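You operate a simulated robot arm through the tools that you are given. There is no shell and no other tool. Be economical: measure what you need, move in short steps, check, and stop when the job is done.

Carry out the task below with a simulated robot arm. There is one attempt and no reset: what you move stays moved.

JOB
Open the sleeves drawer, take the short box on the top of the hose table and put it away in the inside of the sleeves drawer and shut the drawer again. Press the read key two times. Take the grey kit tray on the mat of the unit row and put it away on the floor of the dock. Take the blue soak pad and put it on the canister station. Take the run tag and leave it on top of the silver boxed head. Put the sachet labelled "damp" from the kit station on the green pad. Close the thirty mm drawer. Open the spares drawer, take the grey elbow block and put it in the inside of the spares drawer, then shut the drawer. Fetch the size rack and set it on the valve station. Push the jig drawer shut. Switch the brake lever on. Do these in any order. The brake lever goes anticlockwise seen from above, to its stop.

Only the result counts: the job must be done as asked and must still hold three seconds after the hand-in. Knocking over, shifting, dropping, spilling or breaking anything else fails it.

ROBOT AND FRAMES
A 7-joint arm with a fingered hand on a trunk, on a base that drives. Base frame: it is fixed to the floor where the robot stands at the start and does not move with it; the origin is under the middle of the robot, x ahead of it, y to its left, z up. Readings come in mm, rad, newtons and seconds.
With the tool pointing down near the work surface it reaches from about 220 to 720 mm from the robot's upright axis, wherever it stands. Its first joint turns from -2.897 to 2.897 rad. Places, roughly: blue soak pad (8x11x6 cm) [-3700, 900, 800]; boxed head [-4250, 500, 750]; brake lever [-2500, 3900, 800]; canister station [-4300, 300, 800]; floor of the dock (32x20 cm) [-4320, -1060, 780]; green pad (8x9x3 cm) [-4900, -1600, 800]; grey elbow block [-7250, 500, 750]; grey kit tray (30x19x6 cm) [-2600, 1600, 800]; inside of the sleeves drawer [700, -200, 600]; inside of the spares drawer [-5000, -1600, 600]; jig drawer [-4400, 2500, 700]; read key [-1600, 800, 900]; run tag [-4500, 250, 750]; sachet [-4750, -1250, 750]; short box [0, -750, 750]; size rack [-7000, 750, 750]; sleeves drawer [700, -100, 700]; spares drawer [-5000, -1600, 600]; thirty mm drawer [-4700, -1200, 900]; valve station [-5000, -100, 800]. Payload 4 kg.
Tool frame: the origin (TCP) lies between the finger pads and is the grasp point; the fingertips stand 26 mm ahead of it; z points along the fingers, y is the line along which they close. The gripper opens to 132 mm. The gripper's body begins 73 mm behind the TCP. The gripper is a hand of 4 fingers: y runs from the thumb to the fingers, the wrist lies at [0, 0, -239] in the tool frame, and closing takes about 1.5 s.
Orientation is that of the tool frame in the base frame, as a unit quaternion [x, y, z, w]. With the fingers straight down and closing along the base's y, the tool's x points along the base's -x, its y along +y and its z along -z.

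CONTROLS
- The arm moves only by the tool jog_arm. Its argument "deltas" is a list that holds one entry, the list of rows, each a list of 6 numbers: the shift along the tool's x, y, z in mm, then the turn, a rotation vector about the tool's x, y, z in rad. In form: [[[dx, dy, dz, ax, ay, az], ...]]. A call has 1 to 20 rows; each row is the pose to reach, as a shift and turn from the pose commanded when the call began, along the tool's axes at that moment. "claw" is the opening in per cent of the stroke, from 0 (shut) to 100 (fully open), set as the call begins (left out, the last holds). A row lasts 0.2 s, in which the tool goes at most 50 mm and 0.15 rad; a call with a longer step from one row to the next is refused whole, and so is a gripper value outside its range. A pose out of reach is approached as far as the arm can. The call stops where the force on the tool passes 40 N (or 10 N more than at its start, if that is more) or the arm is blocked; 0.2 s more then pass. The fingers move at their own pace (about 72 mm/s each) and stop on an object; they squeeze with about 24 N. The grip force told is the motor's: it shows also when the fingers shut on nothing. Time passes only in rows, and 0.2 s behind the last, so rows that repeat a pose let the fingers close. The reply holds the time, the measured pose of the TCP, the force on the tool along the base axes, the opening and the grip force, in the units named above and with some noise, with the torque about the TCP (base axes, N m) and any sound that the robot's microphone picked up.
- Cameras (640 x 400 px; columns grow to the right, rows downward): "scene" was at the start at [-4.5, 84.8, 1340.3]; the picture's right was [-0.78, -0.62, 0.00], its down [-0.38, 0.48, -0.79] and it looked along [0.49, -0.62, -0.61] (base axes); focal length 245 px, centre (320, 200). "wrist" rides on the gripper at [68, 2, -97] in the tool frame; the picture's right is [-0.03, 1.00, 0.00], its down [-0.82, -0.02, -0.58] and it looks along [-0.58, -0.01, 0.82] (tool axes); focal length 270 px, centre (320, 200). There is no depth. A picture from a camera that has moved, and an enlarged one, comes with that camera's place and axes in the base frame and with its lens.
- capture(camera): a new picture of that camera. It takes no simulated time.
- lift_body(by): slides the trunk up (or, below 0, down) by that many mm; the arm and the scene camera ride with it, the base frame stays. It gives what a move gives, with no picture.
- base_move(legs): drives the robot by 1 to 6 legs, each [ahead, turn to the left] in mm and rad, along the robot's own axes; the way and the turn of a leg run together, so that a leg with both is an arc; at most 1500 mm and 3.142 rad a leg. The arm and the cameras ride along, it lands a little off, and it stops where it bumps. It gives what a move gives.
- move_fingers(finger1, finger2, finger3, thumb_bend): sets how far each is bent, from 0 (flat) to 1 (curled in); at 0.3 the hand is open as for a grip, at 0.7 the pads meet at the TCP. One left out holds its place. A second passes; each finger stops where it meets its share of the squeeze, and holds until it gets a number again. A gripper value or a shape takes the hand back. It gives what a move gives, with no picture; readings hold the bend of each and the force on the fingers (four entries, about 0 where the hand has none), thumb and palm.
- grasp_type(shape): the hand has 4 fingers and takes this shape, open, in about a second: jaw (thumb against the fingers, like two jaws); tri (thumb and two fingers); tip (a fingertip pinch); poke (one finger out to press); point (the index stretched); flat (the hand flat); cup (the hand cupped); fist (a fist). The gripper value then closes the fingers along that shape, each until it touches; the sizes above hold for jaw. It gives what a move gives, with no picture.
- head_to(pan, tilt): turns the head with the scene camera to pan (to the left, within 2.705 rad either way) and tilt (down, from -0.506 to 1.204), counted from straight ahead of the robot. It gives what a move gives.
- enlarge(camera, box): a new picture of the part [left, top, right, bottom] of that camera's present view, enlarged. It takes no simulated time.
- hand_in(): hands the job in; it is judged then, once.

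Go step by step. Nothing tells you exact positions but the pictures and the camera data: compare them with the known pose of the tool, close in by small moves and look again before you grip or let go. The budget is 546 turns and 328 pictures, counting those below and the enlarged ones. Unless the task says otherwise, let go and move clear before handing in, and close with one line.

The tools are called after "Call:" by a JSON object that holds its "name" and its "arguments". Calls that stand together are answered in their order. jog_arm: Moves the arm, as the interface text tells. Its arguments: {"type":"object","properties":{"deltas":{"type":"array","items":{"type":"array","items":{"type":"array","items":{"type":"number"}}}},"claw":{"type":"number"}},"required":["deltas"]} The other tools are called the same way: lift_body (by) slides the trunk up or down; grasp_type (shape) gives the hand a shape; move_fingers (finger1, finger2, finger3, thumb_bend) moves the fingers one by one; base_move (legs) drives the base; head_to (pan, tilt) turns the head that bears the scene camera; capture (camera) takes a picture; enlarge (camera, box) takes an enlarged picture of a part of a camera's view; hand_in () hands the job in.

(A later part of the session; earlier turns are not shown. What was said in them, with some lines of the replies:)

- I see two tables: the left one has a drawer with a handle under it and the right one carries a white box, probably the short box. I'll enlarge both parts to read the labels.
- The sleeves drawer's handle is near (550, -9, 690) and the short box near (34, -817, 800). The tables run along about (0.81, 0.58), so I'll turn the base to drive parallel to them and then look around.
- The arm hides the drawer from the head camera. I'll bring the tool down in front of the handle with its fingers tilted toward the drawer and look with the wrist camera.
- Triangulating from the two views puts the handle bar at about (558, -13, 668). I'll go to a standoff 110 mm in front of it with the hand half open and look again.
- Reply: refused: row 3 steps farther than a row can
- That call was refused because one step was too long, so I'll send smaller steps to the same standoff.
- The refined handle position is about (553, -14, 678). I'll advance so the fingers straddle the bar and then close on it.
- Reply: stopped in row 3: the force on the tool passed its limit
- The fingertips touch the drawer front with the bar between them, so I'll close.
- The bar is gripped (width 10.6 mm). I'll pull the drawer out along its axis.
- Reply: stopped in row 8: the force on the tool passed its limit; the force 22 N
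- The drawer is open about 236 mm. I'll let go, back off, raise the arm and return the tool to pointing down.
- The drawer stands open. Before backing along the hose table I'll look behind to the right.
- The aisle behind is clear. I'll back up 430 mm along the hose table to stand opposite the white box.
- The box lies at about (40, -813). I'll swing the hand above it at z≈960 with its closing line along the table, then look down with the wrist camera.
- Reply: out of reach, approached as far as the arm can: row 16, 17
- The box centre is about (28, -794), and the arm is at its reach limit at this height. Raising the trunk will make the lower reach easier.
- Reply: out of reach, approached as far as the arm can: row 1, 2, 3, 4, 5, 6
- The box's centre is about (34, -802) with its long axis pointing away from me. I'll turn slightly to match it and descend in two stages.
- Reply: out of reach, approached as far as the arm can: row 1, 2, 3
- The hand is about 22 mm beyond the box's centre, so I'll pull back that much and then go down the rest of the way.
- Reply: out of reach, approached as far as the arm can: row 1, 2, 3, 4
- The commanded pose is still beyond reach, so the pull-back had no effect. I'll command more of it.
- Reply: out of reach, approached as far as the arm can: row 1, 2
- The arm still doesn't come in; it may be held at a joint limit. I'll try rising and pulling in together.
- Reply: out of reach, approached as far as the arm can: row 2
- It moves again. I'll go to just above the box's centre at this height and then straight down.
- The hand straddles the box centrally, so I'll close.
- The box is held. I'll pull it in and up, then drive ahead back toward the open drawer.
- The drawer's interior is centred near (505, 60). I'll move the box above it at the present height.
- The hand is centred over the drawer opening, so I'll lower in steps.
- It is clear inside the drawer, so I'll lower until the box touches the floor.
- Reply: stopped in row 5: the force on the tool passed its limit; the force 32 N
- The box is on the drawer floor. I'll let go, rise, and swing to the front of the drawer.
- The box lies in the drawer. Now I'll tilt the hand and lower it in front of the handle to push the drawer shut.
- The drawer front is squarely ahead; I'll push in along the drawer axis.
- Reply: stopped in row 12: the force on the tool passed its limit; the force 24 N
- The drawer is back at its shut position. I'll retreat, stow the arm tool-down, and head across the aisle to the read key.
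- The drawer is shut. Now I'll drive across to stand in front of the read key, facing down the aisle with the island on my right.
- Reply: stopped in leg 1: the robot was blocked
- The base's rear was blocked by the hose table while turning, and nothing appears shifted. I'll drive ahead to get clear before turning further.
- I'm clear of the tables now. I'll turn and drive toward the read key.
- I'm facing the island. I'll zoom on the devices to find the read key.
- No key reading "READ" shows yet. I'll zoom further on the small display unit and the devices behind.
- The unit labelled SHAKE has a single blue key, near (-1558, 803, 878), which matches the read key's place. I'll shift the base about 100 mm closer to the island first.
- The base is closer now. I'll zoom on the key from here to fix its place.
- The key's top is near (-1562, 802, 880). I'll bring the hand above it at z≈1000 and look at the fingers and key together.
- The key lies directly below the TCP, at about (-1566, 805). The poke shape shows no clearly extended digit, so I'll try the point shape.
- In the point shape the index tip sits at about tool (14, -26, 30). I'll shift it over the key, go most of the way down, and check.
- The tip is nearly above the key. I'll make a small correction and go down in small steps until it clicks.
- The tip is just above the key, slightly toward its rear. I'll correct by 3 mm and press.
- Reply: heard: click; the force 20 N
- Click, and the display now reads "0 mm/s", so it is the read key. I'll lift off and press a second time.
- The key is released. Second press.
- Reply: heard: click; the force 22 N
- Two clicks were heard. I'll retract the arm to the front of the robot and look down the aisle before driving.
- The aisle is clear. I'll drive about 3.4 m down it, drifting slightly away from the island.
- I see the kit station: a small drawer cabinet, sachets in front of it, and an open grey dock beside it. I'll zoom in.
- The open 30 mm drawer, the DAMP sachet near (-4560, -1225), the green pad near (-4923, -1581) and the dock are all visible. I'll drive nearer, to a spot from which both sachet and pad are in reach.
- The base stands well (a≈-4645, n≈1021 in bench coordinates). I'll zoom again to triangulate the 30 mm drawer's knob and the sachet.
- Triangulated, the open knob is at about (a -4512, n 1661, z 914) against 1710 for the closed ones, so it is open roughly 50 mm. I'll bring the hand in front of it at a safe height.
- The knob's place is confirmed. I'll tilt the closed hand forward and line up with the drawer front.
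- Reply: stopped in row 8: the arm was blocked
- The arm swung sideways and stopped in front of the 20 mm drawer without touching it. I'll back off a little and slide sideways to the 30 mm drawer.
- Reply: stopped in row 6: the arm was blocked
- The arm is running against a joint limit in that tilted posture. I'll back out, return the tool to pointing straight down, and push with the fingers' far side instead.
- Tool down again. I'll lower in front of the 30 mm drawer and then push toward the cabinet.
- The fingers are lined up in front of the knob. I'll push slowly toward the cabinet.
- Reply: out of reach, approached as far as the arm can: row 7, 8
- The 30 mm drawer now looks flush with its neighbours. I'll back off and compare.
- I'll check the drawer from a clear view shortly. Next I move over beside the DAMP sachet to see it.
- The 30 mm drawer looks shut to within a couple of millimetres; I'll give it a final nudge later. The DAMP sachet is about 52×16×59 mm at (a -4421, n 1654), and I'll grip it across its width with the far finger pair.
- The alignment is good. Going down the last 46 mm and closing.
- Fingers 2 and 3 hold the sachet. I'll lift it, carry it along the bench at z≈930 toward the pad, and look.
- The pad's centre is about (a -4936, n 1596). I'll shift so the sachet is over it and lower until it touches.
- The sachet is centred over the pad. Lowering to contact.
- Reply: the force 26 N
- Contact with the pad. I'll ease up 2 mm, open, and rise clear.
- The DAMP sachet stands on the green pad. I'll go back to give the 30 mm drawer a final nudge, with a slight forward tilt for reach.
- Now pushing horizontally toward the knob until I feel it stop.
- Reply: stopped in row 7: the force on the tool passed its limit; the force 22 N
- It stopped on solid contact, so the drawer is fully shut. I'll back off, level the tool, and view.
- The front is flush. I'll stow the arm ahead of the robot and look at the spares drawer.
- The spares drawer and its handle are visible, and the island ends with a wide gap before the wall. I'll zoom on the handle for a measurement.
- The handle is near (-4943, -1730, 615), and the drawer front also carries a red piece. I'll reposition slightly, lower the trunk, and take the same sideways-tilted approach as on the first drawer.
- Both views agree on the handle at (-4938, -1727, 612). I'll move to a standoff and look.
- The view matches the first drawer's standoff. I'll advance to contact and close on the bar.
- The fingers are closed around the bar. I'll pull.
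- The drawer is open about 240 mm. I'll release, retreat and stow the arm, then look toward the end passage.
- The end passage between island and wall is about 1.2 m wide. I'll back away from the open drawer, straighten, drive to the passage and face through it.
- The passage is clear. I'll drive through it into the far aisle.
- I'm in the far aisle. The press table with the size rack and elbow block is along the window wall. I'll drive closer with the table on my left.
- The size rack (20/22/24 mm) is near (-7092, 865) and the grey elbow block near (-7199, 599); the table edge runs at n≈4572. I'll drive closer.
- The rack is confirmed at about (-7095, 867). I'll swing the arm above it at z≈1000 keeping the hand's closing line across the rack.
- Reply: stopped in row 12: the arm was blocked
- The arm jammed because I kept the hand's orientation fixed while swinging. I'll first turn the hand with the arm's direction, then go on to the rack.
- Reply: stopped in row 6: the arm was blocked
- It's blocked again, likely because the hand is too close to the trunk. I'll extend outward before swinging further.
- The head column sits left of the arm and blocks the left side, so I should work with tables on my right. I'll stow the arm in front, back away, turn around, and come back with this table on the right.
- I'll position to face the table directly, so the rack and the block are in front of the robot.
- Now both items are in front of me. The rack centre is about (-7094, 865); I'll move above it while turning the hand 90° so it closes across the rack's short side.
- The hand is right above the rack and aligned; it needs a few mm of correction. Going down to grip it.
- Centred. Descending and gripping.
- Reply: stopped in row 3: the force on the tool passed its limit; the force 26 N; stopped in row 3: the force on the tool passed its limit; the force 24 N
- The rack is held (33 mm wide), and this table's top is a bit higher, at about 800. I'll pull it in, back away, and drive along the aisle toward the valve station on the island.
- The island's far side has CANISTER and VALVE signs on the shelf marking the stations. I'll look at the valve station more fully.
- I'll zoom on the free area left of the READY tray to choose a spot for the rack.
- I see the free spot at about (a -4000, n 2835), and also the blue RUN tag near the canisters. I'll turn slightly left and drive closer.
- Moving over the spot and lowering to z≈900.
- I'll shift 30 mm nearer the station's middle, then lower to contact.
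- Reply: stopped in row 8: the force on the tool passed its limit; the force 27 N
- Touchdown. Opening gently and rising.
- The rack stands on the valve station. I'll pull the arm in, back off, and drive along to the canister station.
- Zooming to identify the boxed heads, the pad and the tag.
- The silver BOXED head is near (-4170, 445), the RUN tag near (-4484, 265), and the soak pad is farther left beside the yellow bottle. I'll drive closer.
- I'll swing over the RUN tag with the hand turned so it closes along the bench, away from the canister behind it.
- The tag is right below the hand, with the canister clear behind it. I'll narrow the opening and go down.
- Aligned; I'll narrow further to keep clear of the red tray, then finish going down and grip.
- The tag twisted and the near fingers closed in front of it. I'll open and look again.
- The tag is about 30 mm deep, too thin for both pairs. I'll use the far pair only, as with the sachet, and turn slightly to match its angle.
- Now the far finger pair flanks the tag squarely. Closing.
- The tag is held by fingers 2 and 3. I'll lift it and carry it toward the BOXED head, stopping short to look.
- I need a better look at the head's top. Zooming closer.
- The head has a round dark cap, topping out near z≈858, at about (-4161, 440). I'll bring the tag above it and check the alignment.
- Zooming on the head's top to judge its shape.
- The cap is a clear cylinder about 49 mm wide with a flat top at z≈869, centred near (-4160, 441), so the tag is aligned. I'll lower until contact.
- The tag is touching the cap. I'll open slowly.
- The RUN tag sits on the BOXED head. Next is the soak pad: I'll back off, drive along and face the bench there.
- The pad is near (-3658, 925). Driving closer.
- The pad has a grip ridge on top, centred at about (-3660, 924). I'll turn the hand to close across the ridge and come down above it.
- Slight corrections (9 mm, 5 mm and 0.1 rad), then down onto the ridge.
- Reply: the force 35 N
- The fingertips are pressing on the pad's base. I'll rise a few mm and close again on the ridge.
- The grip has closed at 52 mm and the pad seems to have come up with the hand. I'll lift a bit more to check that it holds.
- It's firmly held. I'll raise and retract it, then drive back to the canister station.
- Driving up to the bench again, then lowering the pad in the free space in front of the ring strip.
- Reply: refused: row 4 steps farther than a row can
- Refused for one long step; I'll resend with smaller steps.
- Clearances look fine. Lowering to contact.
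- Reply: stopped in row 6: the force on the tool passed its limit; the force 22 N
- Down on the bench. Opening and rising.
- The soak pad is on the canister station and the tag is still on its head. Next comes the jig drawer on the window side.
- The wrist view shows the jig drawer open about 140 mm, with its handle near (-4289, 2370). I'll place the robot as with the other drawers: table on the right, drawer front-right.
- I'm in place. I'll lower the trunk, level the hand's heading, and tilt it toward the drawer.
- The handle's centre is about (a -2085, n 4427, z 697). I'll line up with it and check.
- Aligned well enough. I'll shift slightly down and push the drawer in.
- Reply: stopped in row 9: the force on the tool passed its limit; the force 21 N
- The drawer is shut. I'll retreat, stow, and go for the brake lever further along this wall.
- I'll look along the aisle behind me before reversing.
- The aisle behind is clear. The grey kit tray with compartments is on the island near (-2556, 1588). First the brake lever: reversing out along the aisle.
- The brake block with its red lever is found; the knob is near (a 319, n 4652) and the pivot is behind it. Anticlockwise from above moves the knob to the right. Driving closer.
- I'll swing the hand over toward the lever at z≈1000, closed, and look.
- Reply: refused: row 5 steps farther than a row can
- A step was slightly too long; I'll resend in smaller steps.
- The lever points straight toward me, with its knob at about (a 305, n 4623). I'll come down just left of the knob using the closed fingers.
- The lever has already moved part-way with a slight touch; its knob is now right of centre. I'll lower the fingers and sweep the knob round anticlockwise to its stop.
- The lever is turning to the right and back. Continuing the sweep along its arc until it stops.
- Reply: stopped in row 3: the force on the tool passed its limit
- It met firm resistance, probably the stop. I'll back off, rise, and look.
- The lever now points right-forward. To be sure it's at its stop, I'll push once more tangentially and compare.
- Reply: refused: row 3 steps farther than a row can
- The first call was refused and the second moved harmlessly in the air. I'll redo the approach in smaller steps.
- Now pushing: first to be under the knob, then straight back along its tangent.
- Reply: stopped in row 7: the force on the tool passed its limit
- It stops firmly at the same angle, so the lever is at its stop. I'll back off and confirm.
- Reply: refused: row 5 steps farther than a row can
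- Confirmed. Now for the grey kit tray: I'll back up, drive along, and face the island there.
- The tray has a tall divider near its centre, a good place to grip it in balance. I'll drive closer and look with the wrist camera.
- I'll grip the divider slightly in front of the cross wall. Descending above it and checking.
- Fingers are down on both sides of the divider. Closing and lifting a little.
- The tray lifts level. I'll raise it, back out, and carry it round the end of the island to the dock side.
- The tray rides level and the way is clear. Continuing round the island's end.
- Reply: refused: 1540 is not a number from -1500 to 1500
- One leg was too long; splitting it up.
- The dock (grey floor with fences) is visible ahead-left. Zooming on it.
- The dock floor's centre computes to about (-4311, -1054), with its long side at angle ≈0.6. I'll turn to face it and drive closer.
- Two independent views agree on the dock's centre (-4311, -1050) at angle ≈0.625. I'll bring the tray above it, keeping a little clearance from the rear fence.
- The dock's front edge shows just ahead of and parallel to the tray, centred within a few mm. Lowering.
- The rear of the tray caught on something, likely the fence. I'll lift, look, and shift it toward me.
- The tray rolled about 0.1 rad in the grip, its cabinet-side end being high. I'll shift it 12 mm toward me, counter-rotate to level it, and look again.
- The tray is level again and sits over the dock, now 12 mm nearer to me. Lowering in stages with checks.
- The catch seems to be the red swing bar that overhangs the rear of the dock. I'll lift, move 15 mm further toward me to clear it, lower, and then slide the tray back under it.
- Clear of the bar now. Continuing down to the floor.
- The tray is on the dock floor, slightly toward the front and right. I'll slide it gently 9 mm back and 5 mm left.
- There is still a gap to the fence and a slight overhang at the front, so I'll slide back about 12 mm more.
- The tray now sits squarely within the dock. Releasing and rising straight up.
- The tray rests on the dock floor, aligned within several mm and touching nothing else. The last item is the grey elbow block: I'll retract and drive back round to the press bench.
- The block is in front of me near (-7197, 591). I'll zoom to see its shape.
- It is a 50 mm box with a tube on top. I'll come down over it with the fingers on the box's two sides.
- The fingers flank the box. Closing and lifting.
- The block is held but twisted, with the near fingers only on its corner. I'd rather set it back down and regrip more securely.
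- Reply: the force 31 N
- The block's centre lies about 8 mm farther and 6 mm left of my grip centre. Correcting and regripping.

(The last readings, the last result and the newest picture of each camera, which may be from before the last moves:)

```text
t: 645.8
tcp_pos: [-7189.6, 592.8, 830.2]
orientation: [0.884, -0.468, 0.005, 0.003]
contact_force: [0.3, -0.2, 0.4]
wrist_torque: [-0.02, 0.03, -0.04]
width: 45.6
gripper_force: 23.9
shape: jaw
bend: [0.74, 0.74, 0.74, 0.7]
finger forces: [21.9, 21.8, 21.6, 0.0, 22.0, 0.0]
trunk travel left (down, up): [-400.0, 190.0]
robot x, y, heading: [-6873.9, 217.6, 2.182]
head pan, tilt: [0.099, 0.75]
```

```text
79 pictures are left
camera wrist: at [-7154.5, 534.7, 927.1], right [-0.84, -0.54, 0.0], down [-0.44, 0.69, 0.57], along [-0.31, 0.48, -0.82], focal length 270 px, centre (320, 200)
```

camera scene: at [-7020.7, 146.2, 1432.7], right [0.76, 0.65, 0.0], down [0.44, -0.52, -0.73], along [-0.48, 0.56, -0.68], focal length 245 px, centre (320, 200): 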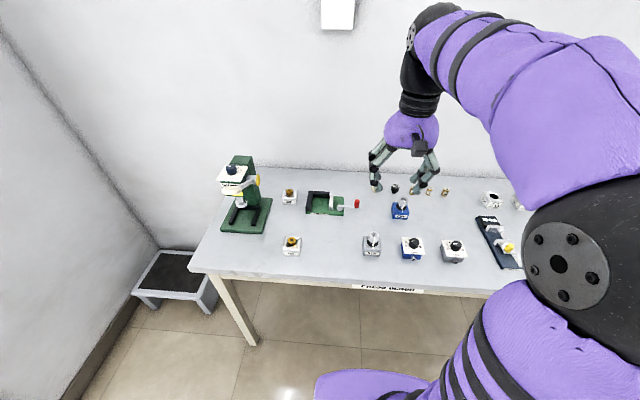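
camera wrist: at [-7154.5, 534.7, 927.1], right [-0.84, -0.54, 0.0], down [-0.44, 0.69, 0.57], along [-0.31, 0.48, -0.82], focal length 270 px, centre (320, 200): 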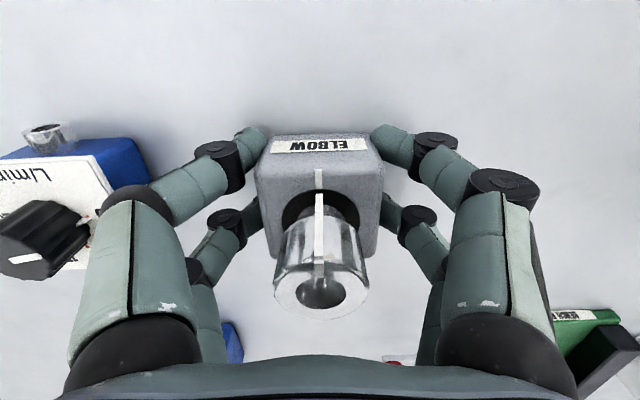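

All four fingers hold it squarely now. Lifting, retracting, and driving back round to the spares drawer.

Call:
{"name": "jog_arm", "arguments": {"deltas": [[[0, 0, -15, 0, 0, 0], [0, 0, -45, 0, 0, 0], [0, 0, -85, 0, 0, 0], [0, 0, -125, 0, 0, 0], [30, 0, -160, 0, 0, 0], [65, 0, -195, 0, 0, 0], [100, 0, -230, 0, 0, 0], [140, 0, -250, 0, 0, 0]]]}}

Call:
{"name": "capture", "arguments": {"camera": "wrist"}}

Call:
{"name": "base_move", "arguments": {"legs": [[-460, 0], [0, 1.57], [600, 0], [0, 1.57], [1500, 0], [1450, 0]]}}

```text
t: 647.5
tcp_pos: [-7111.5, 478.8, 1080.7]
orientation: [0.884, -0.468, 0.005, 0.005]
contact_force: [-0.3, 0.1, -1.4]
wrist_torque: [-0.04, -0.02, -0.04]
width: 45.3
gripper_force: 23.7
shape: jaw
bend: [0.74, 0.74, 0.74, 0.7]
finger forces: [21.9, 21.9, 21.7, 0.0, 22.0, 0.0]
trunk travel left (down, up): [-400.0, 190.0]
robot x, y, heading: [-6871.4, 219.8, 2.179]
head pan, tilt: [0.099, 0.75]
```

```text
78 pictures are left
camera wrist: at [-7076.3, 420.8, 1177.8], right [-0.84, -0.54, 0.0], down [-0.45, 0.69, 0.57], along [-0.31, 0.48, -0.82], focal length 270 px, centre (320, 200)
```

wrist: 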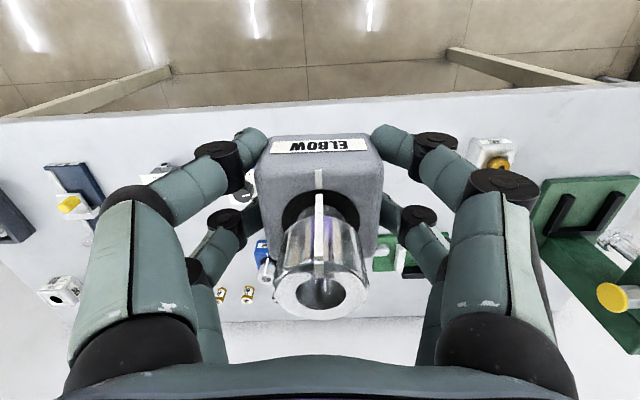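

```text
t: 674.7
tcp_pos: [-5209.3, -3172.2, 1081.4]
orientation: [0.467, 0.884, 0.003, -0.005]
contact_force: [-0.3, 0.4, -1.6]
wrist_torque: [0.05, 0.0, 0.02]
width: 45.3
gripper_force: 23.7
shape: jaw
bend: [0.74, 0.74, 0.74, 0.7]
finger forces: [21.9, 21.8, 21.7, 0.0, 22.1, 0.0]
trunk travel left (down, up): [-400.0, 190.0]
robot x, y, heading: [-5445.7, -2911.4, -0.956]
head pan, tilt: [0.099, 0.75]
```

Call:
{"name": "base_move", "arguments": {"legs": [[90, 0], [0, 1.575], [1500, 0], [480, 0], [0, 3.14]]}}

Call:
{"name": "head_to", "arguments": {"pan": -0.8, "tilt": 0.7}}

Call:
{"name": "capture", "arguments": {"camera": "scene"}}

```text
t: 696.6
tcp_pos: [-4048.9, -2100.4, 1079.1]
orientation: [0.939, 0.344, 0.007, -0.002]
contact_force: [0.3, -0.4, -1.4]
wrist_torque: [-0.01, -0.01, 0.01]
width: 36.8
gripper_force: 23.8
shape: jaw
bend: [0.75, 0.74, 0.73, 0.74]
finger forces: [19.2, 19.7, 29.1, 0.0, 18.2, 0.1]
trunk travel left (down, up): [-400.0, 190.0]
robot x, y, heading: [-3821.4, -1839.3, -2.422]
head pan, tilt: [0.099, 0.75]
```

```text
t: 697.8
tcp_pos: [-4048.9, -2099.3, 1080.5]
orientation: [0.939, 0.344, 0.005, -0.002]
contact_force: [0.5, 0.0, -1.4]
wrist_torque: [0.01, -0.05, 0.01]
width: 36.7
gripper_force: 24.0
shape: jaw
bend: [0.75, 0.74, 0.73, 0.74]
finger forces: [19.2, 19.8, 29.2, 0.0, 18.1, 0.0]
trunk travel left (down, up): [-400.0, 190.0]
robot x, y, heading: [-3817.2, -1840.9, -2.423]
head pan, tilt: [-0.799, 0.7]
```

```text
77 pictures are left
camera scene: at [-3755.7, -1906.2, 1437.0], right [0.08, 1.0, 0.0], down [0.64, -0.05, -0.76], along [-0.76, 0.06, -0.64], focal length 245 px, centre (320, 200)
```

scene: 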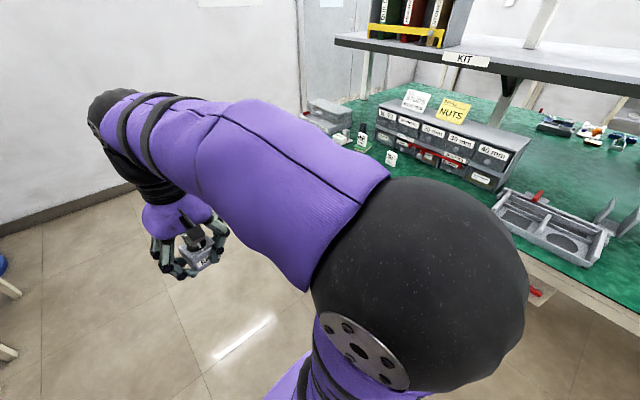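

The grip width changed during the turn, so the block may have shifted. Checking with the wrist camera.

Call:
{"name": "capture", "arguments": {"camera": "wrist"}}

```text
76 pictures are left
camera wrist: at [-3996.4, -2058.0, 1177.5], right [0.63, -0.78, 0.0], down [-0.64, -0.52, 0.57], along [-0.44, -0.36, -0.82], focal length 270 px, centre (320, 200)
```

wrist: 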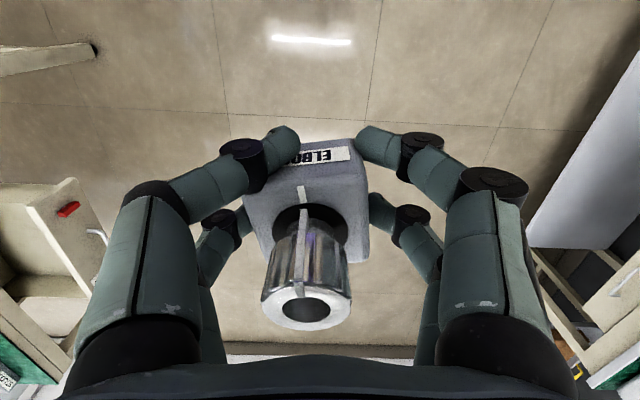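

It yawed a little but all fingers still hold it. I'll make the remaining moves gently, to the stance used before for this drawer.

Call:
{"name": "base_move", "arguments": {"legs": [[0, -0.37], [0, -0.376], [240, 0], [240, 0], [0, 0.31], [0, 0.31]]}}

Call:
{"name": "capture", "arguments": {"camera": "wrist"}}

Call:
{"name": "capture", "arguments": {"camera": "scene"}}

```text
t: 705.2
tcp_pos: [-4558.5, -2057.0, 1080.2]
orientation: [0.959, 0.285, 0.006, -0.001]
contact_force: [0.5, -0.1, -1.1]
wrist_torque: [-0.03, -0.02, -0.01]
width: 36.7
gripper_force: 24.2
shape: jaw
bend: [0.75, 0.74, 0.73, 0.74]
finger forces: [19.0, 19.5, 29.4, 0.0, 15.7, 0.1]
trunk travel left (down, up): [-400.0, 190.0]
robot x, y, heading: [-4299.0, -1822.7, -2.547]
head pan, tilt: [-0.799, 0.7]
```

```text
75 pictures are left
camera wrist: at [-4503.3, -2021.5, 1177.5], right [0.53, -0.85, 0.0], down [-0.7, -0.43, 0.57], along [-0.48, -0.3, -0.82], focal length 270 px, centre (320, 200)
```

wrist: 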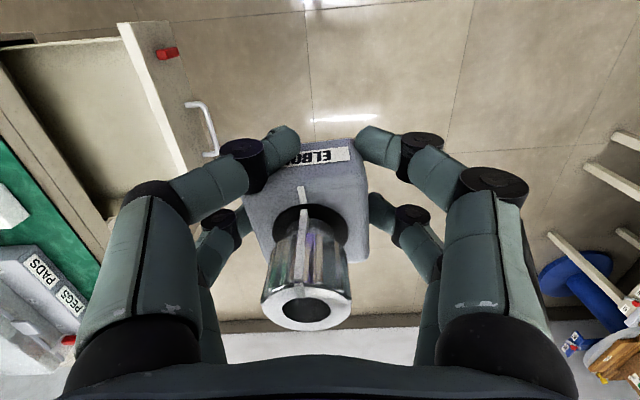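

```text
74 pictures are left
camera scene: at [-4245.8, -1899.9, 1437.0], right [0.2, 0.98, 0.0], down [0.63, -0.13, -0.76], along [-0.75, 0.16, -0.64], focal length 245 px, centre (320, 200)
```

scene: 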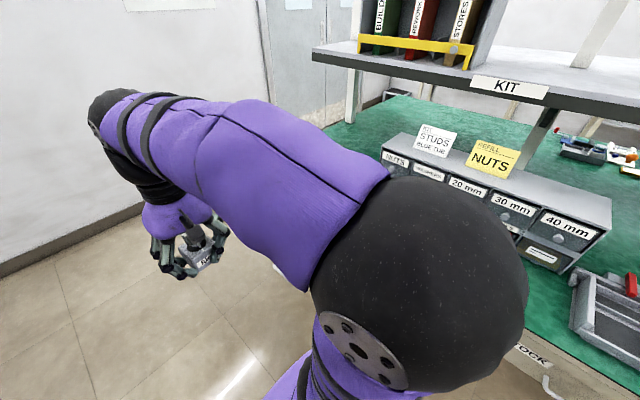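

I'm at the same stance as before. I'll carry the block over the drawer opening while turning the hand slowly so it closes along the drawer's length.

Call:
{"name": "jog_arm", "arguments": {"deltas": [[[-9, -28, 0, 0, 0, 0.11], [-19, -56, 0, 0, 0, 0.22], [-28, -84, 0, 0, 0, 0.33], [-38, -112, 0, 0, 0, 0.44], [-47, -140, 0, 0, 0, 0.56], [-57, -167, 0, 0, 0, 0.67], [-66, -195, 0, 0, 0, 0.78], [-75, -223, 0, 0, 0, 0.89], [-85, -251, 0, 0, 0, 1.0], [-94, -279, 0, 0, 0, 1.11], [-104, -307, 0, 0, 0, 1.22], [-113, -335, 0, 0, 0, 1.33], [-123, -363, 0, 0, 0, 1.45], [-132, -391, 0, 0, 0, 1.556]]]}}

Call:
{"name": "capture", "arguments": {"camera": "wrist"}}

```text
t: 708.2
tcp_pos: [-4885.3, -1801.0, 1078.8]
orientation: [0.883, -0.47, 0.004, -0.005]
contact_force: [-0.4, -0.3, -2.0]
wrist_torque: [0.02, -0.01, -0.02]
width: 36.5
gripper_force: 23.4
shape: jaw
bend: [0.75, 0.74, 0.73, 0.74]
finger forces: [18.8, 19.6, 29.3, 0.0, 14.5, 0.0]
trunk travel left (down, up): [-400.0, 190.0]
robot x, y, heading: [-4298.1, -1820.3, -2.546]
head pan, tilt: [-0.799, 0.7]
```

```text
73 pictures are left
camera wrist: at [-4849.7, -1860.7, 1174.9], right [-0.84, -0.54, -0.01], down [-0.45, 0.69, 0.58], along [-0.3, 0.49, -0.82], focal length 270 px, centre (320, 200)
```

wrist: 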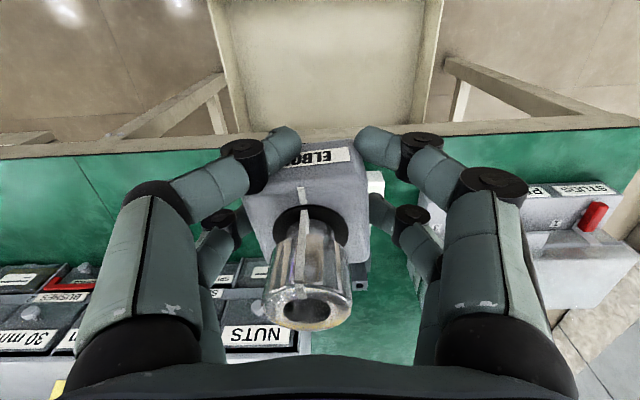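

Centred over the open drawer. I'll lower with the trunk first, then the arm.

Call:
{"name": "lift_body", "arguments": {"by": -150}}

Call:
{"name": "jog_arm", "arguments": {"deltas": [[[4, 0, 40, 0, 0, 0], [8, 0, 80, 0, 0, 0], [8, 0, 120, 0, 0, 0], [8, 0, 160, 0, 0, 0], [8, 0, 200, 0, 0, 0]]]}}

Call:
{"name": "capture", "arguments": {"camera": "wrist"}}

```text
t: 710.0
tcp_pos: [-4884.8, -1802.7, 928.4]
orientation: [0.883, -0.469, 0.004, -0.005]
contact_force: [-0.5, -0.5, -1.3]
wrist_torque: [-0.04, -0.01, -0.01]
width: 36.4
gripper_force: 24.0
shape: jaw
bend: [0.75, 0.74, 0.73, 0.74]
finger forces: [18.7, 19.6, 29.4, 0.0, 14.4, 0.0]
trunk travel left (down, up): [-250.0, 340.0]
robot x, y, heading: [-4300.8, -1827.2, -2.544]
head pan, tilt: [-0.799, 0.7]
```

```text
t: 711.2
tcp_pos: [-4878.7, -1807.3, 726.9]
orientation: [0.884, -0.468, 0.003, -0.006]
contact_force: [0.1, 0.1, -1.8]
wrist_torque: [-0.03, 0.0, 0.02]
width: 36.3
gripper_force: 23.8
shape: jaw
bend: [0.75, 0.74, 0.73, 0.74]
finger forces: [18.6, 19.6, 29.3, 0.0, 13.7, 0.1]
trunk travel left (down, up): [-250.0, 340.0]
robot x, y, heading: [-4295.4, -1823.0, -2.546]
head pan, tilt: [-0.799, 0.7]
```

```text
72 pictures are left
camera wrist: at [-4843.1, -1866.3, 823.7], right [-0.84, -0.54, -0.01], down [-0.45, 0.68, 0.58], along [-0.3, 0.49, -0.82], focal length 270 px, centre (320, 200)
```

wrist: 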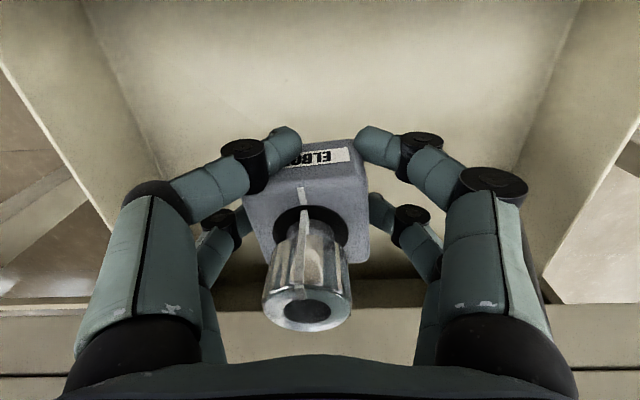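

Well inside the drawer. Lowering until the block touches the floor.

Call:
{"name": "jog_arm", "arguments": {"deltas": [[[0, 0, 25, 0, 0, 0], [0, 0, 50, 0, 0, 0], [0, 0, 70, 0, 0, 0], [0, 0, 85, 0, 0, 0], [0, 0, 95, 0, 0, 0], [0, 0, 103, 0, 0, 0], [0, 0, 111, 0, 0, 0], [0, 0, 119, 0, 0, 0], [0, 0, 127, 0, 0, 0], [0, 0, 135, 0, 0, 0]]]}}

Call:
{"name": "capture", "arguments": {"camera": "wrist"}}

```text
t: 713.1
tcp_pos: [-4880.7, -1804.9, 611.8]
orientation: [0.883, -0.47, -0.006, -0.002]
contact_force: [3.2, 1.2, 21.7]
wrist_torque: [0.57, -0.02, -0.16]
width: 38.1
gripper_force: 24.0
shape: jaw
bend: [0.76, 0.75, 0.74, 0.75]
finger forces: [18.2, 21.1, 32.0, 0.0, 20.5, 0.0]
trunk travel left (down, up): [-250.0, 340.0]
robot x, y, heading: [-4301.1, -1824.3, -2.544]
head pan, tilt: [-0.799, 0.7]
stopped in row 9: the force on the tool passed its limit (the readings are from after the stop); the commanded pose is now the measured one
```

```text
71 pictures are left
camera wrist: at [-4843.6, -1864.2, 708.1], right [-0.84, -0.54, 0.0], down [-0.44, 0.68, 0.59], along [-0.32, 0.49, -0.81], focal length 270 px, centre (320, 200)
```

wrist: 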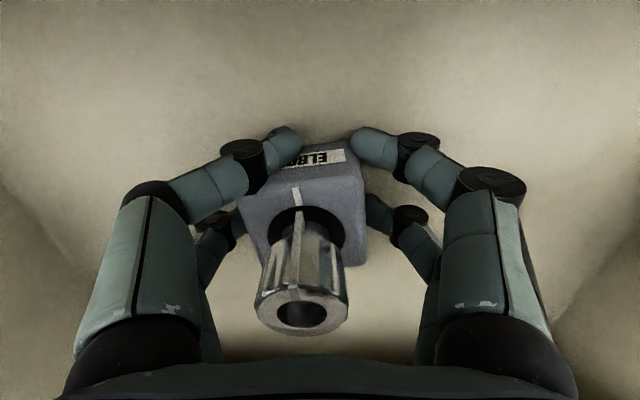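

Contact with the drawer floor. Opening and rising straight up.

Call:
{"name": "jog_arm", "arguments": {"deltas": [[[0, 0, -2, 0, 0, 0], [0, 0, -2, 0, 0, 0], [0, 0, -2, 0, 0, 0], [0, 0, -2, 0, 0, 0], [0, 0, -20, 0, 0, 0], [0, 0, -50, 0, 0, 0], [0, 0, -90, 0, 0, 0], [0, 0, -130, 0, 0, 0], [0, 0, -170, 0, 0, 0], [0, 0, -210, 0, 0, 0], [0, 0, -250, 0, 0, 0]]], "claw": 62}}

Call:
{"name": "capture", "arguments": {"camera": "wrist"}}

```text
t: 715.5
tcp_pos: [-4878.9, -1807.8, 858.3]
orientation: [0.883, -0.469, -0.001, -0.003]
contact_force: [-0.2, 0.6, -0.4]
wrist_torque: [0.0, -0.02, -0.02]
width: 81.8
gripper_force: 0.0
shape: jaw
bend: [0.71, 0.71, 0.71, 0.71]
finger forces: [0.0, 0.1, 0.1, 0.1, 0.0, 0.0]
trunk travel left (down, up): [-250.0, 340.0]
robot x, y, heading: [-4299.2, -1819.2, -2.548]
head pan, tilt: [-0.799, 0.7]
```

```text
70 pictures are left
camera wrist: at [-4842.8, -1866.5, 953.8], right [-0.84, -0.54, 0.0], down [-0.44, 0.68, 0.58], along [-0.31, 0.49, -0.81], focal length 270 px, centre (320, 200)
```

wrist: 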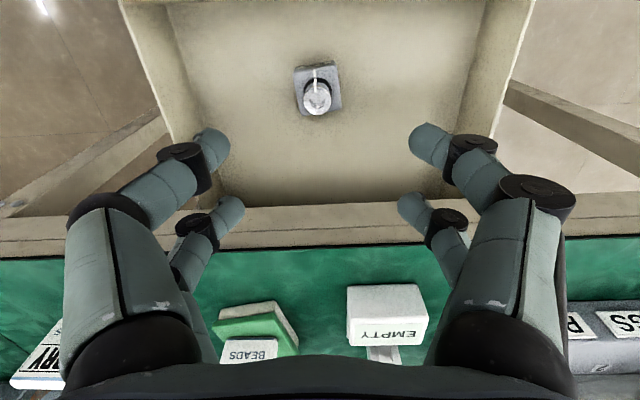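

The block stands in the drawer. I'll rise, swing to the front of the drawer, and tilt to push it shut.

Call:
{"name": "jog_arm", "arguments": {"deltas": [[[0, 0, -40, 0, 0, 0], [0, 0, -80, 0, 0, 0], [0, 0, -110, 0, 0, 0], [17, 0, -110, 0, 0, -0.13], [34, 1, -110, 0, 0, -0.26], [51, 1, -110, 0, 0, -0.39], [68, 2, -110, 0, 0, -0.52], [85, 2, -110, 0, 0, -0.65], [102, 3, -110, 0, 0, -0.78], [119, 3, -110, 0, 0, -0.91], [136, 4, -110, 0, 0, -1.04], [153, 4, -110, 0, 0, -1.17], [170, 5, -110, 0, 0, -1.3], [187, 5, -110, 0, 0, -1.43], [203, 6, -110, 0, 0, -1.556]]], "claw": 50}}

Call:
{"name": "capture", "arguments": {"camera": "wrist"}}

```text
t: 718.8
tcp_pos: [-4771.6, -1980.3, 966.9]
orientation: [0.958, 0.287, 0.001, -0.003]
contact_force: [0.1, 1.0, -0.2]
wrist_torque: [0.01, 0.0, 0.01]
width: 66.5
gripper_force: 0.1
shape: jaw
bend: [0.73, 0.73, 0.73, 0.7]
finger forces: [0.0, 0.0, 0.1, 0.0, 0.0, 0.0]
trunk travel left (down, up): [-250.0, 340.0]
robot x, y, heading: [-4301.2, -1825.0, -2.546]
head pan, tilt: [-0.799, 0.7]
```

```text
69 pictures are left
camera wrist: at [-4714.0, -1946.3, 1063.7], right [0.53, -0.85, -0.01], down [-0.69, -0.44, 0.57], along [-0.49, -0.3, -0.82], focal length 270 px, centre (320, 200)
```

wrist: 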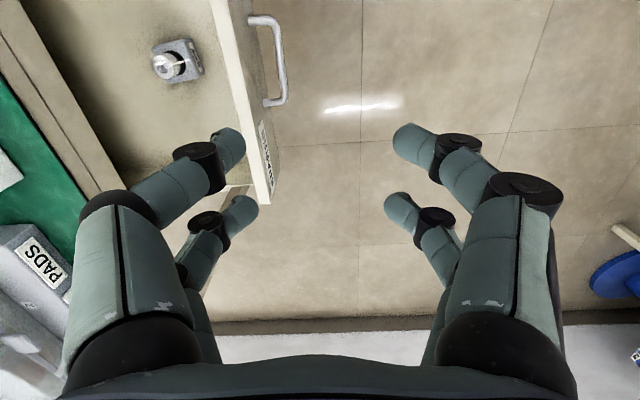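

Call:
{"name": "jog_arm", "arguments": {"deltas": [[[0, 15, 30, 0.13, 0, 0], [0, 30, 60, 0.26, 0, 0], [1, 45, 90, 0.39, 0, 0], [1, 60, 120, 0.52, 0, 0], [2, 70, 150, 0.65, 0, 0], [2, 78, 180, 0.78, 0, 0], [2, 82, 210, 0.91, 0, 0], [3, 82, 240, 1.04, 0, 0], [3, 78, 270, 1.17, 0, 0], [3, 70, 300, 1.3, 0, 0], [3, 62, 327, 1.4, 0, 0]]]}}

Call:
{"name": "capture", "arguments": {"camera": "wrist"}}

Call:
{"name": "capture", "arguments": {"camera": "scene"}}

```text
t: 721.1
tcp_pos: [-4733.1, -2028.9, 640.3]
orientation: [0.731, 0.218, -0.185, -0.62]
contact_force: [0.1, -0.3, 0.5]
wrist_torque: [0.01, 0.0, -0.01]
width: 66.4
gripper_force: 0.1
shape: jaw
bend: [0.73, 0.73, 0.73, 0.7]
finger forces: [0.0, 0.1, 0.0, 0.0, 0.0, 0.0]
trunk travel left (down, up): [-250.0, 340.0]
robot x, y, heading: [-4302.1, -1822.9, -2.553]
head pan, tilt: [-0.799, 0.7]
```

```text
68 pictures are left
camera wrist: at [-4624.8, -2071.5, 654.4], right [0.07, -0.15, -0.99], down [-0.37, -0.92, 0.11], along [-0.93, 0.36, -0.12], focal length 270 px, centre (320, 200)
```

wrist: 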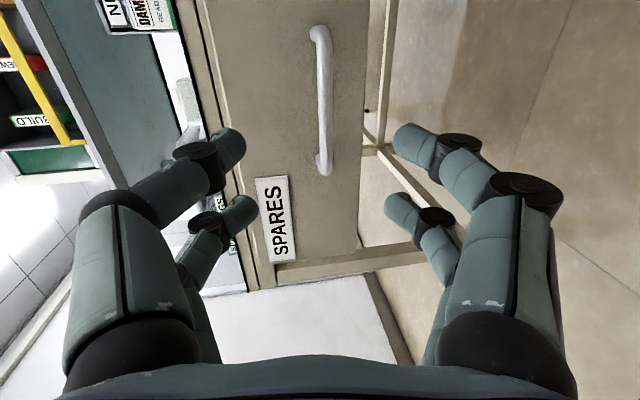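

```text
67 pictures are left
camera scene: at [-4245.5, -1899.6, 1287.1], right [0.2, 0.98, 0.0], down [0.63, -0.13, -0.77], along [-0.75, 0.15, -0.64], focal length 245 px, centre (320, 200)
```

scene: 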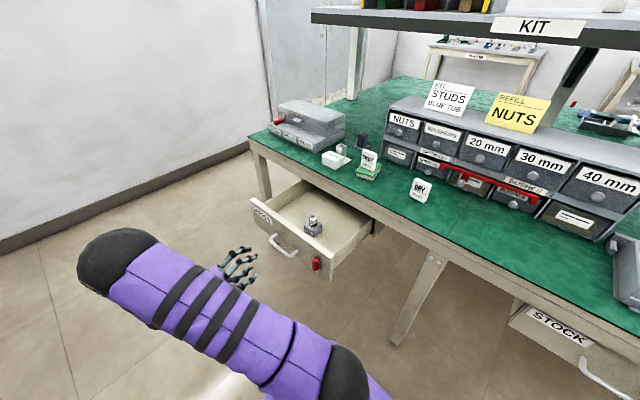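

The drawer front is squarely ahead with the handle centred. Pushing it shut along its axis.

Call:
{"name": "jog_arm", "arguments": {"deltas": [[[0, 4, 40, 0, 0, 0], [0, 3, 80, 0, 0, 0], [0, -3, 110, 0, 0, 0], [0, -8, 135, 0, 0, 0], [0, -13, 160, 0, 0, 0], [0, -18, 190, 0, 0, 0], [0, -23, 220, 0, 0, 0], [0, -28, 250, 0, 0, 0], [0, -34, 280, 0, 0, 0], [0, -39, 310, 0, 0, 0], [0, -43, 335, 0, 0, 0], [0, -47, 355, 0, 0, 0], [0, -50, 372, 0, 0, 0], [0, -53, 390, 0, 0, 0]]]}}

Call:
{"name": "enlarge", "arguments": {"camera": "scene", "box": [220, 120, 420, 270]}}

```text
t: 724.0
tcp_pos: [-4935.3, -1722.1, 628.1]
orientation: [0.731, 0.221, -0.185, -0.619]
contact_force: [16.0, -14.5, 3.1]
wrist_torque: [0.62, 0.7, 0.06]
width: 65.6
gripper_force: 0.1
shape: jaw
bend: [0.73, 0.73, 0.75, 0.7]
finger forces: [0.0, 0.0, 14.0, 0.0, 7.7, 0.1]
trunk travel left (down, up): [-250.0, 340.0]
robot x, y, heading: [-4298.2, -1824.7, -2.539]
head pan, tilt: [-0.799, 0.7]
stopped in row 14: the force on the tool passed its limit (the readings are from after the stop); the commanded pose is now the measured one
```

```text
2.67 times, centred on (320, 195) of scene
camera zoom: at [-4244.2, -1900.9, 1286.9], right [0.2, 0.98, 0.0], down [0.63, -0.13, -0.77], along [-0.75, 0.15, -0.64], focal length 654 px, centre (320, 213)
```

zoom: 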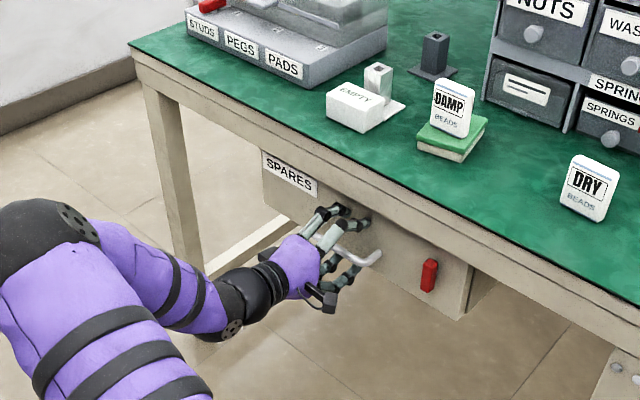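

The spares drawer is shut. I'll retreat and stow the arm, then take a final look at the kit station and dock.

Call:
{"name": "jog_arm", "arguments": {"deltas": [[[0, 5, -30, 0, 0, 0], [0, 10, -70, 0, 0, 0], [0, 15, -115, 0, 0, 0], [0, 20, -160, 0, 0, 0], [0, -20, -180, 0, 0, 0], [0, -60, -190, -0.14, 0, 0], [0, -100, -190, -0.28, 0, 0], [0, -140, -190, -0.42, 0, 0], [0, -180, -190, -0.56, 0, 0], [0, -220, -190, -0.7, 0, 0], [0, -260, -190, -0.84, 0, 0], [0, -290, -190, -0.98, 0, 0], [0, -320, -190, -1.12, 0, 0], [0, -340, -190, -1.26, 0, 0], [0, -360, -190, -1.4, 0, 0]]]}}

Call:
{"name": "lift_body", "arguments": {"by": 100}}

Call:
{"name": "head_to", "arguments": {"pan": -1.6, "tilt": 0.6}}

Call:
{"name": "capture", "arguments": {"camera": "scene"}}

Call:
{"name": "enlarge", "arguments": {"camera": "scene", "box": [360, 150, 560, 275]}}

```text
t: 727.2
tcp_pos: [-4865.9, -1827.0, 1015.1]
orientation: [0.958, 0.288, 0.001, -0.001]
contact_force: [0.2, -1.0, 1.0]
wrist_torque: [0.0, 0.05, -0.02]
width: 66.0
gripper_force: 0.0
shape: jaw
bend: [0.73, 0.73, 0.73, 0.7]
finger forces: [0.0, 0.1, 0.0, 0.0, 0.1, 0.0]
trunk travel left (down, up): [-250.0, 340.0]
robot x, y, heading: [-4297.7, -1823.3, -2.548]
head pan, tilt: [-0.799, 0.7]
```

```text
t: 728.5
tcp_pos: [-4865.4, -1826.6, 1115.7]
orientation: [0.958, 0.287, 0.0, -0.003]
contact_force: [0.7, 0.0, 0.6]
wrist_torque: [0.01, 0.0, -0.01]
width: 66.0
gripper_force: 0.2
shape: jaw
bend: [0.73, 0.73, 0.73, 0.7]
finger forces: [0.0, 0.1, 0.0, 0.0, 0.1, 0.0]
trunk travel left (down, up): [-350.0, 240.0]
robot x, y, heading: [-4298.6, -1818.9, -2.543]
head pan, tilt: [-0.799, 0.7]
```

```text
t: 729.6
tcp_pos: [-4867.6, -1827.8, 1116.5]
orientation: [0.958, 0.287, 0.001, -0.003]
contact_force: [-0.5, 0.7, -0.5]
wrist_torque: [0.02, -0.02, -0.01]
width: 66.2
gripper_force: 0.1
shape: jaw
bend: [0.73, 0.73, 0.73, 0.7]
finger forces: [0.0, 0.1, 0.0, 0.0, 0.0, 0.0]
trunk travel left (down, up): [-350.0, 240.0]
robot x, y, heading: [-4302.5, -1820.9, -2.547]
head pan, tilt: [-1.6, 0.6]
```

```text
65 pictures are left
camera scene: at [-4210.0, -1842.4, 1395.6], right [0.84, 0.54, 0.0], down [0.3, -0.48, -0.83], along [-0.44, 0.7, -0.57], focal length 245 px, centre (320, 200)
```

scene: 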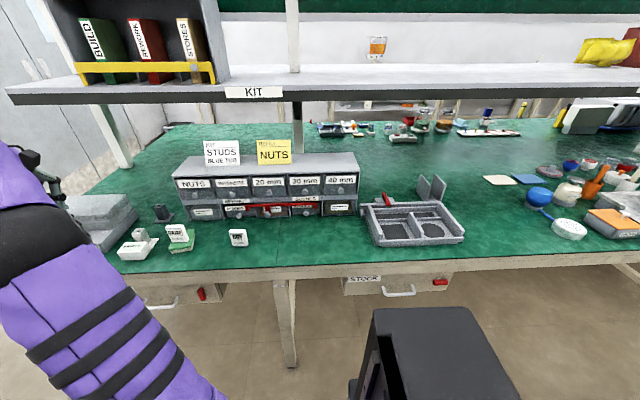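

```text
3.20 times, centred on (460, 212) of scene
camera zoom: at [-4210.0, -1842.4, 1395.6], right [0.84, 0.54, 0.0], down [0.3, -0.48, -0.83], along [-0.44, 0.7, -0.57], focal length 784 px, centre (-128, 160)
```

zoom: 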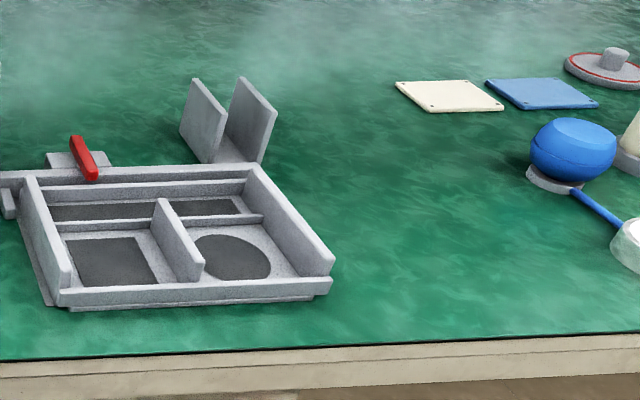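

Every job is done: the tray lies in the dock, the drawers are shut, the sachet stands on the green pad, and the hand is empty and clear. Handing in.

Call:
{"name": "hand_in", "arguments": {}}

```text
The job is handed in.
```

I carried out all the tasks and handed the job in with the hand empty and clear; no verdict came back.
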